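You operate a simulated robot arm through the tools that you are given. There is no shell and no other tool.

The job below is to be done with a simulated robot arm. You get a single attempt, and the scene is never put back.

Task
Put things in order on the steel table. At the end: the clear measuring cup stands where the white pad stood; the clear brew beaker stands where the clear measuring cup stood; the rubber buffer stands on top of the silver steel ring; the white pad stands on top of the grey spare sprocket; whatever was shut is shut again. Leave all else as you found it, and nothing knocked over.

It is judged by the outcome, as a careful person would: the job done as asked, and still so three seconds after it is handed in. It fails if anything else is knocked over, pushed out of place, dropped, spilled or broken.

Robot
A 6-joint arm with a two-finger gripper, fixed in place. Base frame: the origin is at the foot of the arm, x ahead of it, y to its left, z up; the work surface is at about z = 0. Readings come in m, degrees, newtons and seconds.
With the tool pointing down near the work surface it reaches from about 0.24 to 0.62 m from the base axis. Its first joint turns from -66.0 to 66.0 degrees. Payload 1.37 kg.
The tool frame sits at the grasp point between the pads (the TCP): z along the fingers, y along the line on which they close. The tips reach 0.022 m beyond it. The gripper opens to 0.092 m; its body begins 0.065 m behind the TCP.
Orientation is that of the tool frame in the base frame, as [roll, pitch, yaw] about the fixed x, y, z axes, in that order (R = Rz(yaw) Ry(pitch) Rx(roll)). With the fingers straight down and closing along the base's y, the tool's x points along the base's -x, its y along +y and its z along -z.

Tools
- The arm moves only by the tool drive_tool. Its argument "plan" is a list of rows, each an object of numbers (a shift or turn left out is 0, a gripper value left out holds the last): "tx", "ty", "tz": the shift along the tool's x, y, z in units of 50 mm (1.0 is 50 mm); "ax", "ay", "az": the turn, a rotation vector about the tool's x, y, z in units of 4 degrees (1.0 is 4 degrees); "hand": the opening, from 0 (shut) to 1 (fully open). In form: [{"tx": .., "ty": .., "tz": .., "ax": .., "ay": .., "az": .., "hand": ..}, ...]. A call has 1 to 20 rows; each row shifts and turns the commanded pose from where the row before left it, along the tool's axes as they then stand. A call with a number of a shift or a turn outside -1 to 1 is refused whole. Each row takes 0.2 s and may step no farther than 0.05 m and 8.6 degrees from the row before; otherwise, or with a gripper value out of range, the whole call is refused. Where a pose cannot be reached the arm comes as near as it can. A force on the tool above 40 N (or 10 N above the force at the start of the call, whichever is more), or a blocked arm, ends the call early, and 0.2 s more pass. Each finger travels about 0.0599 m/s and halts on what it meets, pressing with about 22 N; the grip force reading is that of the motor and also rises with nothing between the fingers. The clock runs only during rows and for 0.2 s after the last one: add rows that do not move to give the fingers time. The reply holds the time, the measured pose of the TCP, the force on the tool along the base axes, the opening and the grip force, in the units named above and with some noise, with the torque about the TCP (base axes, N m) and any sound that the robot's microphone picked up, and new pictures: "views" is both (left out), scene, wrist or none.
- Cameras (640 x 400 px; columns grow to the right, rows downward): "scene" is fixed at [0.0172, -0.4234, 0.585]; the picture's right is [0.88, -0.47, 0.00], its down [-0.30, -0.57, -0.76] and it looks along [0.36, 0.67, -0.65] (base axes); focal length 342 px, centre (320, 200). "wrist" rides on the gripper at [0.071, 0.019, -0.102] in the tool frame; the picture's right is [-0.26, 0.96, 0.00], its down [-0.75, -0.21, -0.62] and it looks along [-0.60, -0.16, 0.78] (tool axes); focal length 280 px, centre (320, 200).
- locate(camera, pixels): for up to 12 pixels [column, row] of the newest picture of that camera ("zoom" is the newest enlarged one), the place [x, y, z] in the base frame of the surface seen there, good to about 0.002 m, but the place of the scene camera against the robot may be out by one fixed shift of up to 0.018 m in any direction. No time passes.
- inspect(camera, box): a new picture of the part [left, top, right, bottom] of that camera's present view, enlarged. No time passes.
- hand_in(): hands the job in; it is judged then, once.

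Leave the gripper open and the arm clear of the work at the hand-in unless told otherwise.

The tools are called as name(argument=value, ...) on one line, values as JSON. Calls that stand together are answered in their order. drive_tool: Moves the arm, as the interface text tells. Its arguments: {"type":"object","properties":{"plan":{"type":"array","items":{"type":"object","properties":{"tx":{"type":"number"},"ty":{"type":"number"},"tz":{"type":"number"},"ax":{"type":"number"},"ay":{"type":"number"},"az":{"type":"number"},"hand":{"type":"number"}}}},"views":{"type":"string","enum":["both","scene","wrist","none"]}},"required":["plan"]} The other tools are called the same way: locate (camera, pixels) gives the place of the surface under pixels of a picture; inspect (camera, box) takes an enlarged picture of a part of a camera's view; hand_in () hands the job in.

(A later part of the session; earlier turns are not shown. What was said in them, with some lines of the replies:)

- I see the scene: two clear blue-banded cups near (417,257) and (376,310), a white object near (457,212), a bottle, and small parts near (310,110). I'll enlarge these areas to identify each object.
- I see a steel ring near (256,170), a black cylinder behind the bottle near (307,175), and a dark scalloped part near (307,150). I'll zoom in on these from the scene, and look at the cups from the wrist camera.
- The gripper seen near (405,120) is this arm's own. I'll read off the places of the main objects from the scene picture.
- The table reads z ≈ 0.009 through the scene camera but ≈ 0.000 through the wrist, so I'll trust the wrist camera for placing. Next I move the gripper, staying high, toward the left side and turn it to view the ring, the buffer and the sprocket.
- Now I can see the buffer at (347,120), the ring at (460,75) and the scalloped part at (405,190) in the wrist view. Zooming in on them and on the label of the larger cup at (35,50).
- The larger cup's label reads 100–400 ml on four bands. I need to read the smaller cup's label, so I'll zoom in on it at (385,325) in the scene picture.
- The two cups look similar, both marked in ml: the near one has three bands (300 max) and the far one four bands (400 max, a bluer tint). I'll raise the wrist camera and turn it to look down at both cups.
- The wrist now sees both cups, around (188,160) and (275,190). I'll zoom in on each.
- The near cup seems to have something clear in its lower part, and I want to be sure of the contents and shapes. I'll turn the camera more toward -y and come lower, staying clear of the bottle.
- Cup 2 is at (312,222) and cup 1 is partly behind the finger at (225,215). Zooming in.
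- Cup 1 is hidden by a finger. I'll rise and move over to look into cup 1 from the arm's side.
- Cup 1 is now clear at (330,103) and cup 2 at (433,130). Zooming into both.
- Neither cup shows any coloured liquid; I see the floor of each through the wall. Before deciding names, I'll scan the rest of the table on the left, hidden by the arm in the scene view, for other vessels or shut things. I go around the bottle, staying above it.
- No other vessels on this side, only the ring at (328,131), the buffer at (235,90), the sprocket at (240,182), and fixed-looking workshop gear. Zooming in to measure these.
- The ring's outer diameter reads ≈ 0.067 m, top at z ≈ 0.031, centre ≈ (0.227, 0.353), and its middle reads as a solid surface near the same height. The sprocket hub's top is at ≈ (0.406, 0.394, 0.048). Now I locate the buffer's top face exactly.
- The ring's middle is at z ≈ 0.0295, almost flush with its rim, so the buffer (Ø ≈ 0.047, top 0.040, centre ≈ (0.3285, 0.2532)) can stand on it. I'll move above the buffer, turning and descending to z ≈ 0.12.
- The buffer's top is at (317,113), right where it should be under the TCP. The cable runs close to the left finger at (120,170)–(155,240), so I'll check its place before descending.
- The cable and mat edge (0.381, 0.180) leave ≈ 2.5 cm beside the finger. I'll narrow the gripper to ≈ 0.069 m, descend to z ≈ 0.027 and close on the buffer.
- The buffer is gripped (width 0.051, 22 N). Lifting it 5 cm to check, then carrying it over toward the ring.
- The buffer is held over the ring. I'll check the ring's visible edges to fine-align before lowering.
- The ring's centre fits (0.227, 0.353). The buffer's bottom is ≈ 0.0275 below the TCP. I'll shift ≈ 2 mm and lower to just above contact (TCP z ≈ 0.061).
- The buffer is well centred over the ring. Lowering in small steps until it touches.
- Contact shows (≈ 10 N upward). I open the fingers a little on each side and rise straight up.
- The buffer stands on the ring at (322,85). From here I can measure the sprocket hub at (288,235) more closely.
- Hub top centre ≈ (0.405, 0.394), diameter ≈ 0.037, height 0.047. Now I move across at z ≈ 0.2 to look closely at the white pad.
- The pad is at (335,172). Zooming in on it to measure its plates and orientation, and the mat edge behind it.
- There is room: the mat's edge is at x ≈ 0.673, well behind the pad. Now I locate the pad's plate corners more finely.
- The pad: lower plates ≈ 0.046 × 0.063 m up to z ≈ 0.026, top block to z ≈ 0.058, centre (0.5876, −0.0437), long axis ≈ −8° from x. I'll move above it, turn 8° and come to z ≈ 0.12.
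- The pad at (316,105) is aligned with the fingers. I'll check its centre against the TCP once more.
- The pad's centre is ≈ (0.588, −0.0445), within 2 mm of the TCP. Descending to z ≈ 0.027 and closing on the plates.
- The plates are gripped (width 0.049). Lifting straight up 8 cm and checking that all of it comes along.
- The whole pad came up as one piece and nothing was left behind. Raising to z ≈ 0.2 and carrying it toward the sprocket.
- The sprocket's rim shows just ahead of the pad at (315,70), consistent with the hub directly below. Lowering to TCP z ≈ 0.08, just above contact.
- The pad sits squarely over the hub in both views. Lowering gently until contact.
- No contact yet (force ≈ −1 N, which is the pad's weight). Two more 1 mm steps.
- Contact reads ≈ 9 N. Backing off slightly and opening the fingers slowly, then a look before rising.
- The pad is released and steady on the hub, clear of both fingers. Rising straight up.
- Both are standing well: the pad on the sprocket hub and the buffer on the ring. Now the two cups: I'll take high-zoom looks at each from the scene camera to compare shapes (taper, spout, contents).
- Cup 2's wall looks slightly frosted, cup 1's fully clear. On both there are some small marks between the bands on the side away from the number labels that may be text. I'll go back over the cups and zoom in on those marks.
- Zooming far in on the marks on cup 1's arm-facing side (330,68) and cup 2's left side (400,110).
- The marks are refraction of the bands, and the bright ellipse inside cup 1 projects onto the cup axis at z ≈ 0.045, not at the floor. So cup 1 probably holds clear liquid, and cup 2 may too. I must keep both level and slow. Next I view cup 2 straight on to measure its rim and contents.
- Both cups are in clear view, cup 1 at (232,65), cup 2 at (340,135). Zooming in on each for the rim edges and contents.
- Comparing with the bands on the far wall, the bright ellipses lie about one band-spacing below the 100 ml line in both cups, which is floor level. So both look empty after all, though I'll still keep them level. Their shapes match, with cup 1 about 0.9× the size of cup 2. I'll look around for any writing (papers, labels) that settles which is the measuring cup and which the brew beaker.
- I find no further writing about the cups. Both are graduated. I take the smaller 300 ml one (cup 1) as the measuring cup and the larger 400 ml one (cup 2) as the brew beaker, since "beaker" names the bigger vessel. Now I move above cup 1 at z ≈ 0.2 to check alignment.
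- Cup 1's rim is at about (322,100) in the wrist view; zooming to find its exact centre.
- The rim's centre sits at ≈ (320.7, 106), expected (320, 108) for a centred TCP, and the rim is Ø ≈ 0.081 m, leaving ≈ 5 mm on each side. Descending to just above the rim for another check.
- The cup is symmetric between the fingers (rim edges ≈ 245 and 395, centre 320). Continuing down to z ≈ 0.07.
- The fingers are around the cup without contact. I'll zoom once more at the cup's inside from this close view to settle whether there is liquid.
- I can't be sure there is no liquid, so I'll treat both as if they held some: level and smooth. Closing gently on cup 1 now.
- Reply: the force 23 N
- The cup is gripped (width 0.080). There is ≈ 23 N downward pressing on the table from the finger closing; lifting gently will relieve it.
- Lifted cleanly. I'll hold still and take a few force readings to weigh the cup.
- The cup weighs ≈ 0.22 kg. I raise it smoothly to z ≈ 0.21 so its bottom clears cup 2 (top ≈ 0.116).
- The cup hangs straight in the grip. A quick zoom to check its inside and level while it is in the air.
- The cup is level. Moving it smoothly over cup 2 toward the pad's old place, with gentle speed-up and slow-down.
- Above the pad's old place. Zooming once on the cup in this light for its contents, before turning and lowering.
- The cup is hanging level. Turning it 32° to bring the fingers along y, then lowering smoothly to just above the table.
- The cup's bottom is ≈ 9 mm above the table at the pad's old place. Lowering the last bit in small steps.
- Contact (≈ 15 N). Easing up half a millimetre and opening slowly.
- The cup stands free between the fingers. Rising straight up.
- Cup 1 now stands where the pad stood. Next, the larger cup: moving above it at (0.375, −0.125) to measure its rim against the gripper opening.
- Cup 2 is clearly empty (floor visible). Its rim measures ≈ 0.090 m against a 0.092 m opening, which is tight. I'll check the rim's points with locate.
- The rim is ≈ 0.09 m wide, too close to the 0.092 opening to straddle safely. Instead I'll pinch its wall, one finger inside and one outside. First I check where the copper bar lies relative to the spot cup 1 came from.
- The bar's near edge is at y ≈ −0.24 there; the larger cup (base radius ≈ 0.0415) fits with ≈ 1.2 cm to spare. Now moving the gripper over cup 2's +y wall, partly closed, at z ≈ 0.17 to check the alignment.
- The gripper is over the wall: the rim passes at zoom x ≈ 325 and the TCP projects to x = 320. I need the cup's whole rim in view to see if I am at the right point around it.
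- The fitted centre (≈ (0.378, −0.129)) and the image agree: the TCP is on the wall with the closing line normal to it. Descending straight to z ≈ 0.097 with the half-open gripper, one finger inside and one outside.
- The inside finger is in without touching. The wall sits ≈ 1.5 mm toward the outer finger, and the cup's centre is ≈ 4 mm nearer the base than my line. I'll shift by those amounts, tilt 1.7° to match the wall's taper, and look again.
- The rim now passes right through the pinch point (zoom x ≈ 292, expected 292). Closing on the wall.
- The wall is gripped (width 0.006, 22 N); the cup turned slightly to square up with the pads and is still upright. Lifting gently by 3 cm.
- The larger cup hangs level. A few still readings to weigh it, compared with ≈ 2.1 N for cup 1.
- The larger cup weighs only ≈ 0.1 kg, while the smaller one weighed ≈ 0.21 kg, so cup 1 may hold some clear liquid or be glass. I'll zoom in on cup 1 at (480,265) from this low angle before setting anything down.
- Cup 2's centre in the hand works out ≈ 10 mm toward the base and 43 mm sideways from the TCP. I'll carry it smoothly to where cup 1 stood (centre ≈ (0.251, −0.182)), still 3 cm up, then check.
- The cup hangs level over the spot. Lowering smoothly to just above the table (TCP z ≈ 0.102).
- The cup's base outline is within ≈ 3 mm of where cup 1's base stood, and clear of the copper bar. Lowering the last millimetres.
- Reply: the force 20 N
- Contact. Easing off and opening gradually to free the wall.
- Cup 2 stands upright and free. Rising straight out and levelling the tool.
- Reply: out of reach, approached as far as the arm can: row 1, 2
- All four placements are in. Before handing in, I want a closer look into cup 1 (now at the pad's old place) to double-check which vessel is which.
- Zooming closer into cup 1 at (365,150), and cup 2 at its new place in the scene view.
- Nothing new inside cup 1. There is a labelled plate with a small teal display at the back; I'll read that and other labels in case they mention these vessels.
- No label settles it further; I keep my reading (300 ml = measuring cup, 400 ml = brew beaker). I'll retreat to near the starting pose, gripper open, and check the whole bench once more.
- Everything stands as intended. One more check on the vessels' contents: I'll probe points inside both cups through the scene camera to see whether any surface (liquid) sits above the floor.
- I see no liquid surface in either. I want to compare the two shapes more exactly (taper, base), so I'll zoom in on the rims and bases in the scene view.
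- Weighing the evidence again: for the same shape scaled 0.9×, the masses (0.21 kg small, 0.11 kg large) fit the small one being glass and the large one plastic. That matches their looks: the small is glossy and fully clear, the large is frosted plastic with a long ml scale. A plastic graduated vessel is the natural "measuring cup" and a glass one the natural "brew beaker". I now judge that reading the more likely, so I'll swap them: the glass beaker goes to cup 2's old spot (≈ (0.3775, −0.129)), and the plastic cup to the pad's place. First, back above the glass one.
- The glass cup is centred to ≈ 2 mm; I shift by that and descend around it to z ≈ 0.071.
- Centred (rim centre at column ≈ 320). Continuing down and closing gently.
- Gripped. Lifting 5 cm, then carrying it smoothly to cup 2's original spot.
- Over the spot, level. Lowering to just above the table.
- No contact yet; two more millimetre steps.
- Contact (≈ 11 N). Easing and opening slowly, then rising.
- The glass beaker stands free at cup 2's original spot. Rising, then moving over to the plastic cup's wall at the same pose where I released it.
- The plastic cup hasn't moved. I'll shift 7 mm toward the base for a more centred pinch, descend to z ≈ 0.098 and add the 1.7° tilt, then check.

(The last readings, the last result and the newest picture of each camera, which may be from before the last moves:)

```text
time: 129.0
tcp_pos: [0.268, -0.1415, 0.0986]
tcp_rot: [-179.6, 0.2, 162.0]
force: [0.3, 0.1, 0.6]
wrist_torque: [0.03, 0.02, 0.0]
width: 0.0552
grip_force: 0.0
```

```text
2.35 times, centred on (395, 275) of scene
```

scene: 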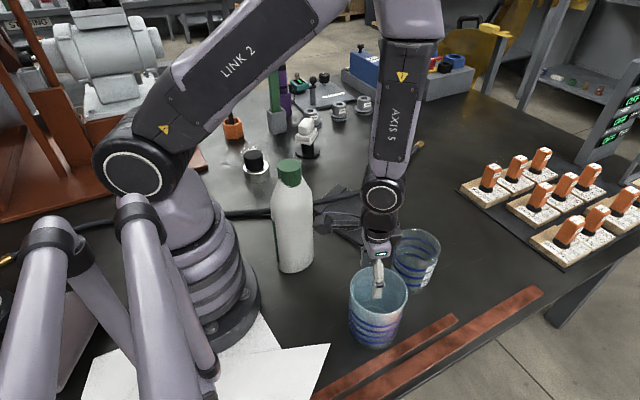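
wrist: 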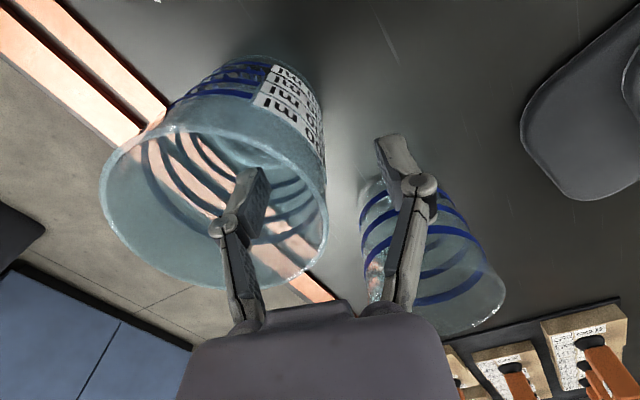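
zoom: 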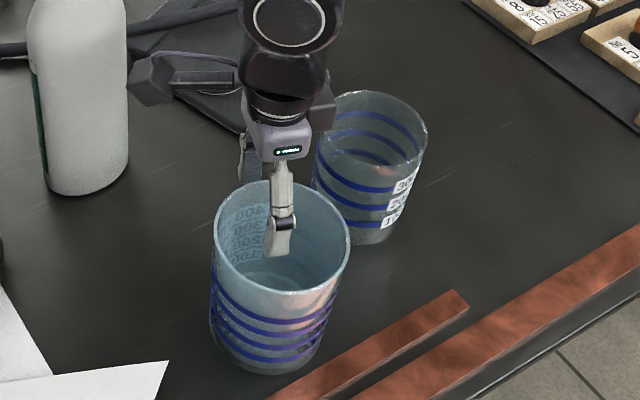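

The arm could only tilt ≈ 0.4° here (joint limit), which is fine. The wall is ≈ 1 mm outward of centre; I correct that and close.

drive_tool(plan=[{"ty": 0.016, "hand": 0.6}, {"hand": 0.4}, {"hand": 0.25}, {"hand": 0.12}, {"hand": 0.05}, {"hand": 0}, {"hand": 0}, {}], views="both")

inspect(camera="scene", box=[330, 190, 460, 360])

inspect(camera="wrist", box=[80, 40, 400, 300])

```text
time: 130.8
tcp_pos: [0.2689, -0.1404, 0.0978]
tcp_rot: [-179.4, 0.4, 161.9]
force: [0.5, -0.1, 0.0]
wrist_torque: [-0.03, 0.0, -0.01]
width: 0.0061
grip_force: 22.3
```

scene: 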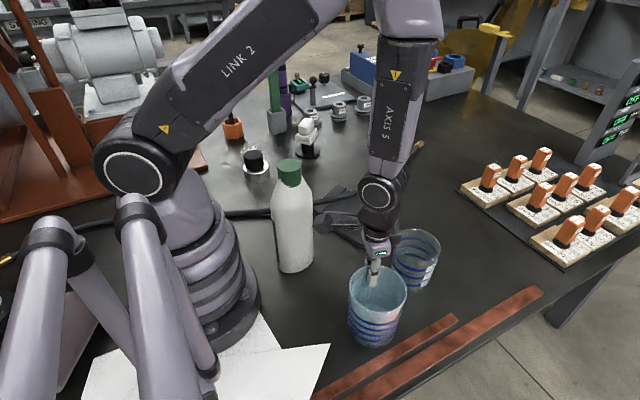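
wrist: 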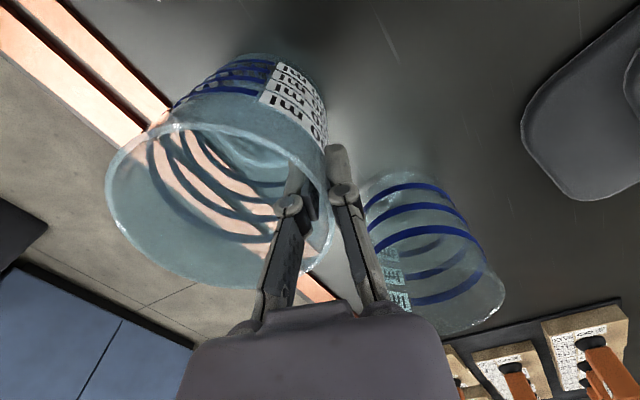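

```text
2.35 times, centred on (395, 275) of scene
```

zoom: 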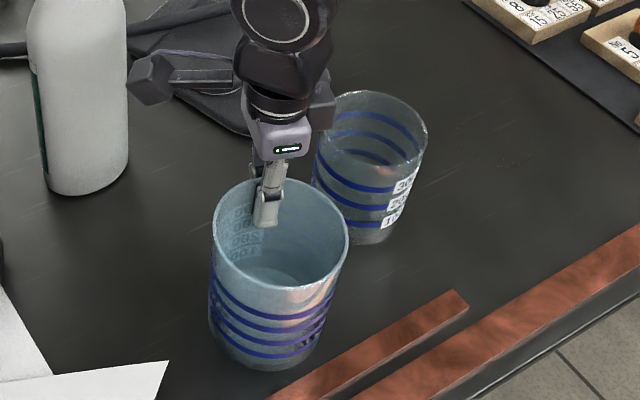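

```text
1.54 times, centred on (240, 170) of wrist
```

zoom: 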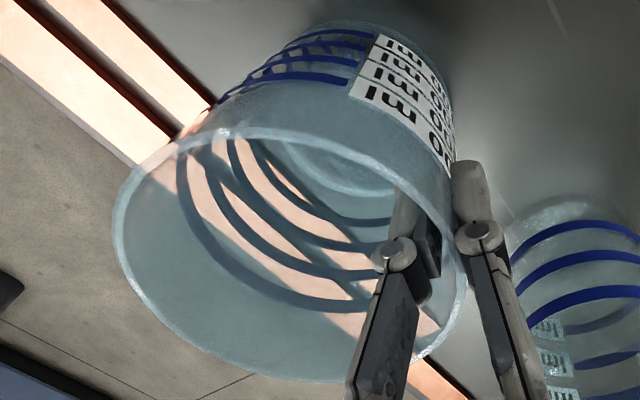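

The wall is gripped and the cup is upright. Matching the commanded tilt to the actual one, then lifting smoothly to z ≈ 0.23, so it will clear the glass beaker.

drive_tool(plan=[{"ax": -0.27, "hand": 0}, {"tz": -0.06}, {"tz": -0.12}, {"tz": -0.2}, {"tz": -0.3}, {"tz": -0.35}, {"tz": -0.35}, {"tz": -0.35}, {"tz": -0.35}, {"tz": -0.3}, {"tz": -0.18}, {"tz": -0.09}, {}, {}], views="both")

inspect(camera="scene", box=[310, 170, 460, 320])

```text
time: 133.8
tcp_pos: [0.2688, -0.138, 0.225]
tcp_rot: [-179.3, -0.1, 161.9]
force: [0.5, 0.9, -0.8]
wrist_torque: [0.04, 0.0, 0.02]
width: 0.0056
grip_force: 22.1
out of reach, approached as far as the arm can: row 3, 4, 5
```

scene: 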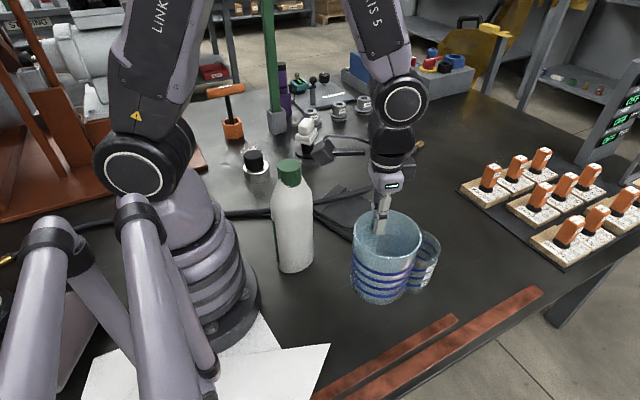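
wrist: 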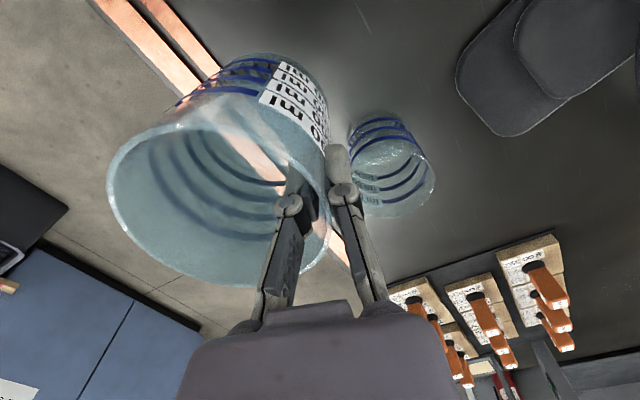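

```text
2.67 times, centred on (385, 245) of scene
```

zoom: 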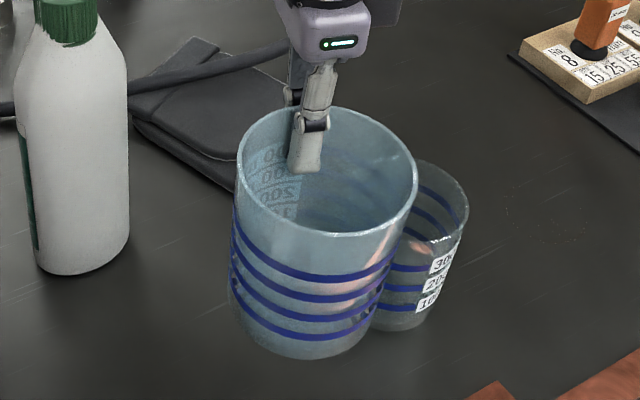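

Level and clear of the glass beaker (bottom at ≈ 0.13). Carrying it smoothly across toward the pad's old place.

drive_tool(plan=[{"tx": -0.112, "ty": 0.1, "hand": 0}, {"tx": -0.224, "ty": 0.2}, {"tx": -0.336, "ty": 0.3}, {"tx": -0.373, "ty": 0.333}, {"tx": -0.373, "ty": 0.333}, {"tx": -0.373, "ty": 0.333}, {"tx": -0.373, "ty": 0.333}, {"tx": -0.373, "ty": 0.333}, {"tx": -0.373, "ty": 0.333}, {"tx": -0.373, "ty": 0.333}, {"tx": -0.373, "ty": 0.333}, {"tx": -0.373, "ty": 0.333}, {"tx": -0.373, "ty": 0.333}, {"tx": -0.336, "ty": 0.3}, {"tx": -0.224, "ty": 0.2}, {"tx": -0.112, "ty": 0.1}, {"tx": -0.092, "ty": 0.023}, {}, {}], views="both")

```text
time: 137.8
tcp_pos: [0.5835, -0.0017, 0.2233]
tcp_rot: [-179.4, 0.0, 161.9]
force: [0.3, 0.3, -1.2]
wrist_torque: [0.05, 0.01, -0.03]
width: 0.0056
grip_force: 22.4
```

scene: 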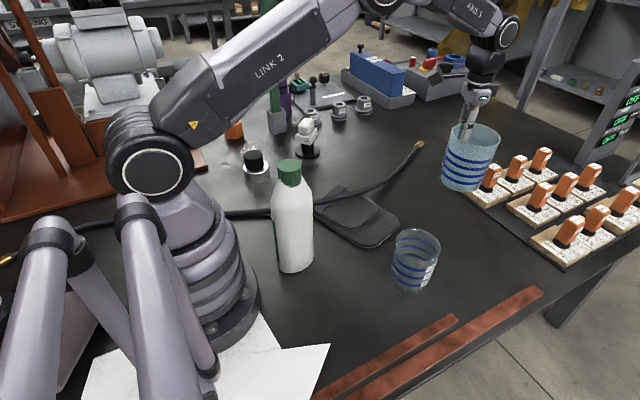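
wrist: 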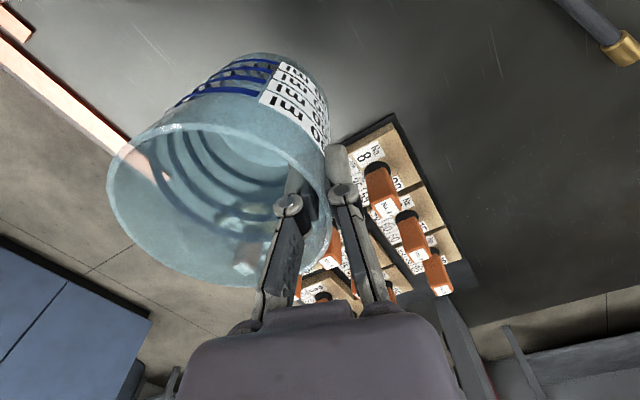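

Turning the cup 28° so the gripper stays closer in, then lowering smoothly to a few millimetres above the table.

drive_tool(plan=[{"az": -0.5, "hand": 0}, {"az": -1}, {"az": -1}, {"az": -1}, {"az": -1}, {"az": -1}, {"az": -1}, {"az": -0.5}, {}, {}], views="none")

drive_tool(plan=[{"tz": 0.15, "hand": 0}, {"tz": 0.3}, {"tz": 0.4}, {"tz": 0.4}, {"tz": 0.4}, {"tz": 0.3}, {"tz": 0.15}, {"tz": 0.05}, {}, {}], views="both")

inspect(camera="scene", box=[420, 130, 550, 260])

inspect(camera="wrist", box=[80, 40, 400, 300])

```text
time: 140.0
tcp_pos: [0.5836, -0.0019, 0.2239]
tcp_rot: [-179.6, -0.3, -169.9]
force: [1.1, -0.5, -0.9]
wrist_torque: [0.02, -0.02, -0.02]
width: 0.0061
grip_force: 22.5
```

```text
time: 142.2
tcp_pos: [0.584, -0.0035, 0.1158]
tcp_rot: [-179.6, -0.3, -170.2]
force: [-0.4, -0.7, -1.3]
wrist_torque: [0.03, 0.0, 0.0]
width: 0.0059
grip_force: 22.0
```

scene: 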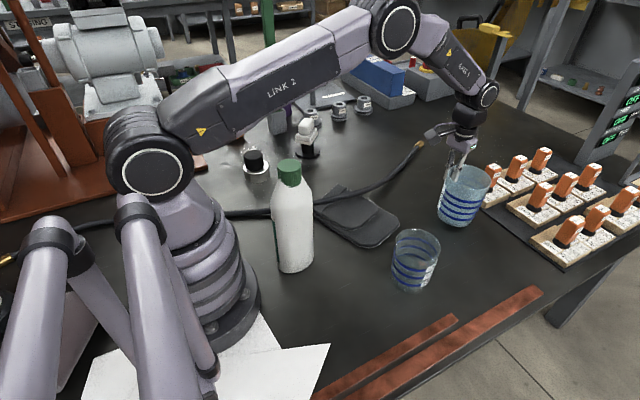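
wrist: 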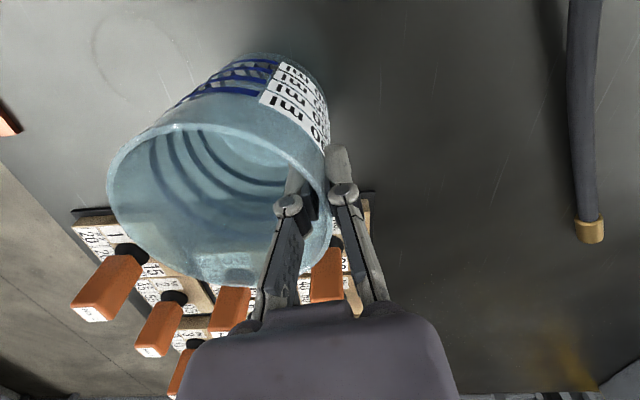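

```text
3.08 times, centred on (485, 195) of scene
```

zoom: 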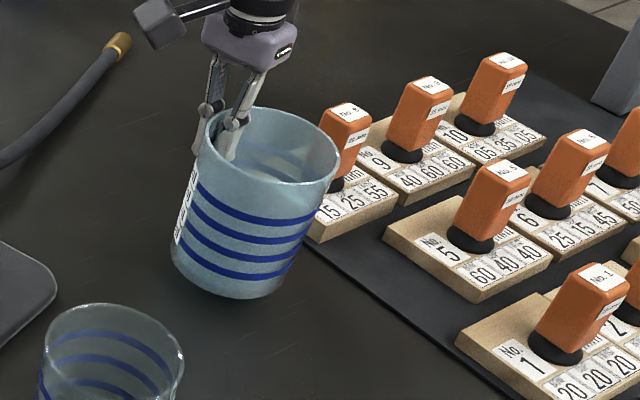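

```text
1.54 times, centred on (240, 170) of wrist
```

zoom: 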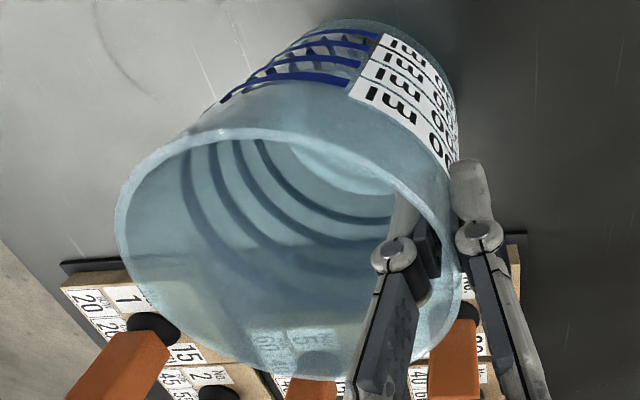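

The cup is over the spot, centre ≈ (0.587, −0.046), bottom ≈ 1.8 cm up. Lowering further, then in small steps to contact.

drive_tool(plan=[{"tz": 0.1, "hand": 0}, {"tz": 0.12}, {"tz": 0.06}, {"tz": 0.03}, {}], views="none")

drive_tool(plan=[{"tz": 0.02, "hand": 0}, {"tz": 0.015}, {}], views="none")

```text
time: 143.4
tcp_pos: [0.5835, -0.0035, 0.1008]
tcp_rot: [-179.5, -0.3, -170.0]
force: [0.6, -0.1, -0.1]
wrist_torque: [0.0, -0.04, 0.01]
width: 0.006
grip_force: 22.3
```

```text
time: 144.2
tcp_pos: [0.5827, -0.0028, 0.0988]
tcp_rot: [-179.5, -0.2, -170.0]
force: [-0.6, 0.8, 2.4]
wrist_torque: [0.01, -0.12, 0.02]
width: 0.0059
grip_force: 22.0
```

First touch (≈ +2.4 N, likely one edge). One more short step, then release gradually.

drive_tool(plan=[{"tz": 0.015, "hand": 0}, {}], views="none")

```text
time: 144.8
tcp_pos: [0.5842, -0.0035, 0.0986]
tcp_rot: [-179.4, -0.2, -170.0]
force: [-1.8, 1.9, 6.1]
wrist_torque: [-0.03, -0.08, 0.01]
width: 0.006
grip_force: 21.9
```

Contact ≈ 6 N. Opening gradually.

drive_tool(plan=[{"hand": 0.08}, {"hand": 0.15}, {"hand": 0.25}, {"hand": 0.4}, {"hand": 0.55}, {"hand": 0.6}, {}], views="both")

inspect(camera="scene", box=[420, 130, 550, 260])

```text
time: 146.4
tcp_pos: [0.5838, -0.0034, 0.0986]
tcp_rot: [-179.5, -0.4, -170.1]
force: [0.5, -0.9, 1.0]
wrist_torque: [0.03, 0.0, -0.03]
width: 0.0551
grip_force: 0.1
```

scene: 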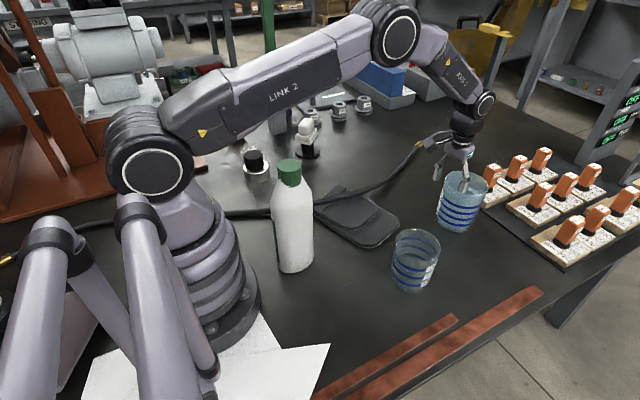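
wrist: 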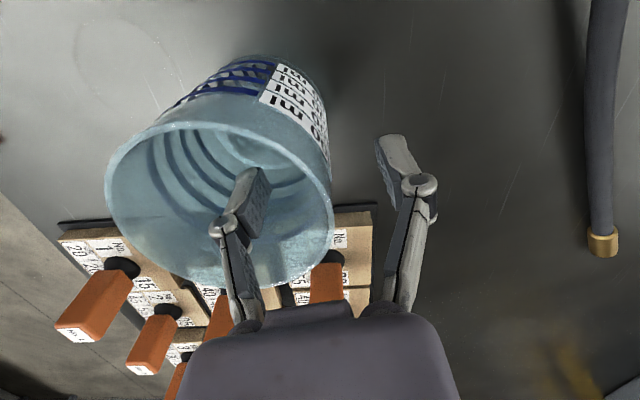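

```text
3.08 times, centred on (485, 195) of scene
```

zoom: 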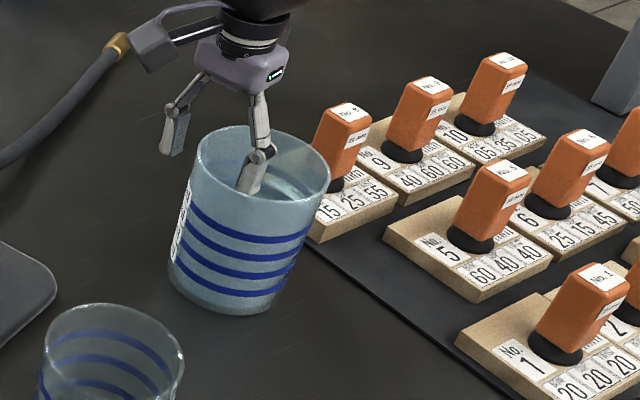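

The plastic measuring cup stands at the pad's old place. Rising straight out.

drive_tool(plan=[{"tz": -0.2, "hand": 0.6}, {"tz": -0.4}, {"tz": -0.6}, {"tz": -0.6}, {"tz": -0.5}, {"ax": -0.15}, {}], views="both")

inspect(camera="scene", box=[380, 140, 540, 300])

inspect(camera="wrist", box=[140, 10, 340, 200])

```text
time: 148.0
tcp_pos: [0.5832, -0.0015, 0.2129]
tcp_rot: [179.9, -0.3, -170.1]
force: [0.2, -0.1, -0.3]
wrist_torque: [0.01, -0.01, 0.0]
width: 0.0552
grip_force: 0.1
```

scene: 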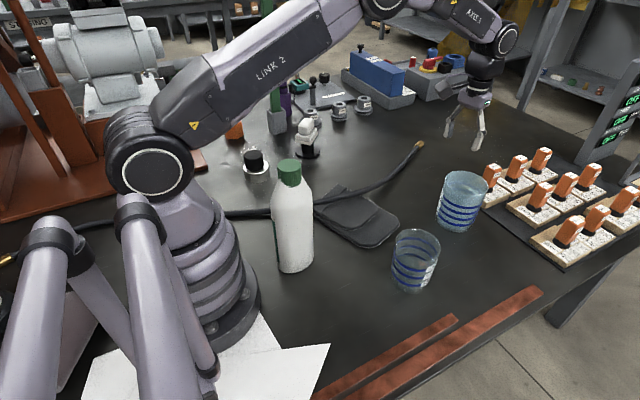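
wrist: 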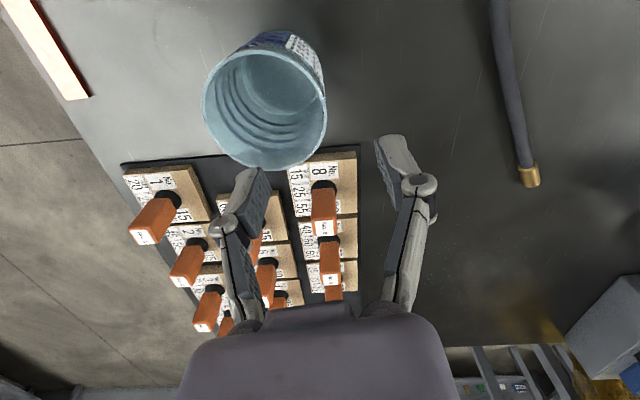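

```text
2.50 times, centred on (460, 220) of scene
```

zoom: 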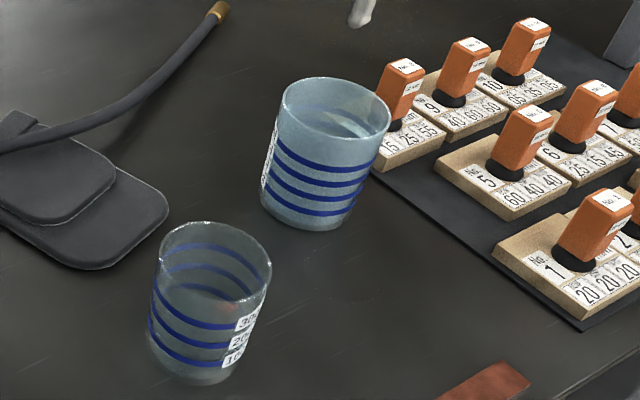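

```text
2.11 times, centred on (240, 105) of wrist
```

zoom: 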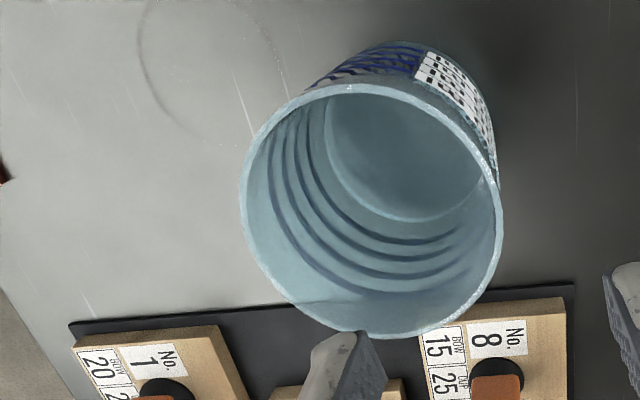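

The wrist view puts the plastic cup's centre at ≈ (0.5865, −0.0436), within 2 mm of the pad's old centre. Now retreating to the starting pose with the gripper open for a last look around.

drive_tool(plan=[{"tz": -0.67, "hand": 0.6}, {"tz": -0.67}, {"tx": 0.832, "ty": 0.07, "hand": 1}, {"tx": 0.832, "ty": 0.07}, {"tx": 0.832, "ty": 0.07}, {"tx": 0.832, "ty": 0.07}, {"tx": 0.832, "ty": 0.07}, {"az": 0.83}, {"az": 0.83}, {"az": 0.83}, {}, {}], views="both")

inspect(camera="scene", box=[220, 90, 360, 200])

inspect(camera="scene", box=[330, 150, 540, 350])

```text
time: 150.6
tcp_pos: [0.3768, -0.0224, 0.2805]
tcp_rot: [-179.9, -0.3, 180.0]
force: [0.3, 0.5, 0.7]
wrist_torque: [0.0, 0.03, -0.03]
width: 0.0921
grip_force: 0.2
```

scene: 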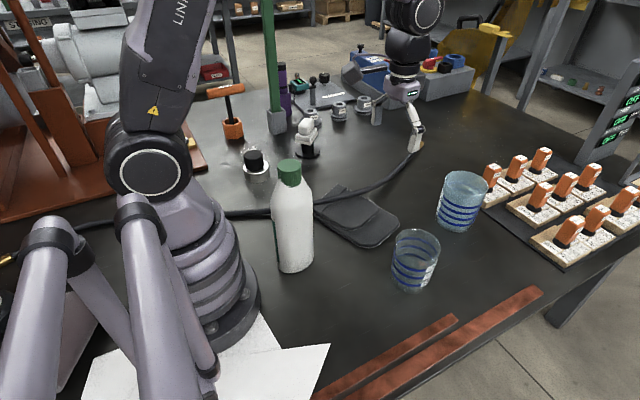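
wrist: 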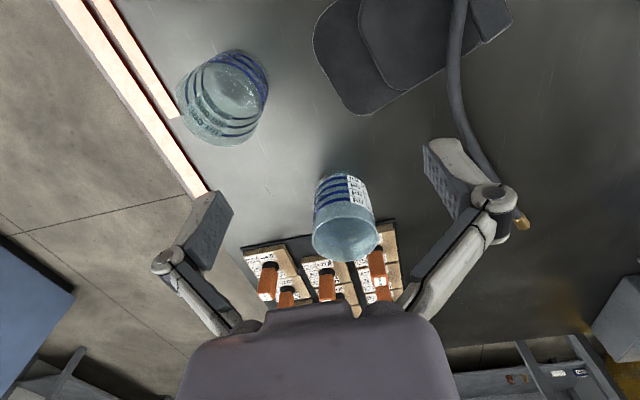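

```text
3.64 times, centred on (290, 145) of scene
```

zoom: 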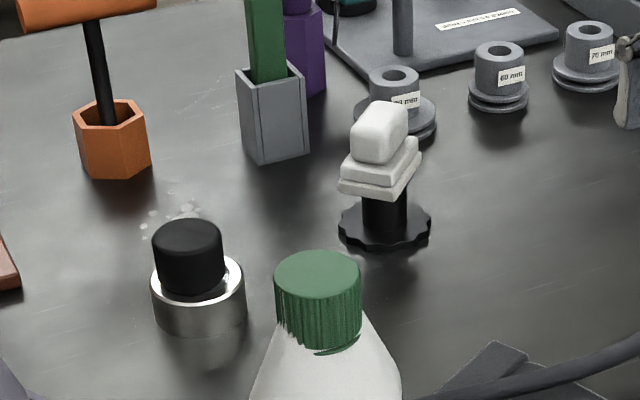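

```text
2.00 times, centred on (435, 250) of scene
```

zoom: 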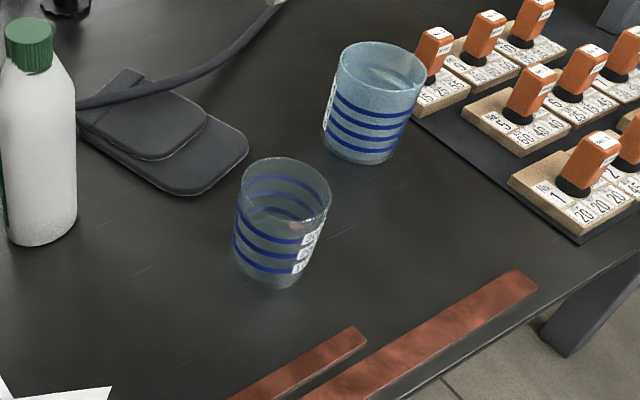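

The bench now stands like this:
- The plastic 400 ml cup, which I take to be the measuring cup, is where the pad stood.
- The glass 300 ml vessel, which I take to be the brew beaker, is where that cup stood.
- The rubber buffer is on the steel ring, slightly off-centre but steady.
- The white pad is on the sprocket.

The two vessels have the same shape and both carry ml scales, and no label names them. I chose between them by material, so that part is my best judgement rather than certain.

Nothing was opened, nothing else moved, the gripper is open and the arm is clear. Handing in.

hand_in()

```text
The job is handed in.
```

I handed the job in with all four placements made. I can't be sure I told the measuring cup and the brew beaker apart correctly.

| Item | Where it stands now |
|---|---|
| Measuring cup (the larger, frosted 400 ml vessel) | Where the white pad stood, within about 2 mm |
| Brew beaker (the smaller, fully clear 300 ml vessel) | Where the measuring cup stood, within a few millimetres |
| Rubber buffer | On the steel ring, a few millimetres off-centre but steady |
| White pad | On the sprocket's hub, steady |

**Which vessel is which:** the two have the same shape, both carry ml scales, and no label names them. I first took the smaller one as the measuring cup. I then swapped them, because the weights and finish suggest the larger is plastic and the smaller is glass. I put that reading only a little above even odds. If it is wrong, those two placements are the wrong way round.

**Which part is the sprocket:** I took the scalloped disc with a hub as the grey spare sprocket. It looks nearly black in the pictures.

I opened nothing, so there was nothing to shut again. In the last pictures nothing was knocked over and the rest of the bench looked unchanged. The gripper is open and the arm is back near its starting pose.
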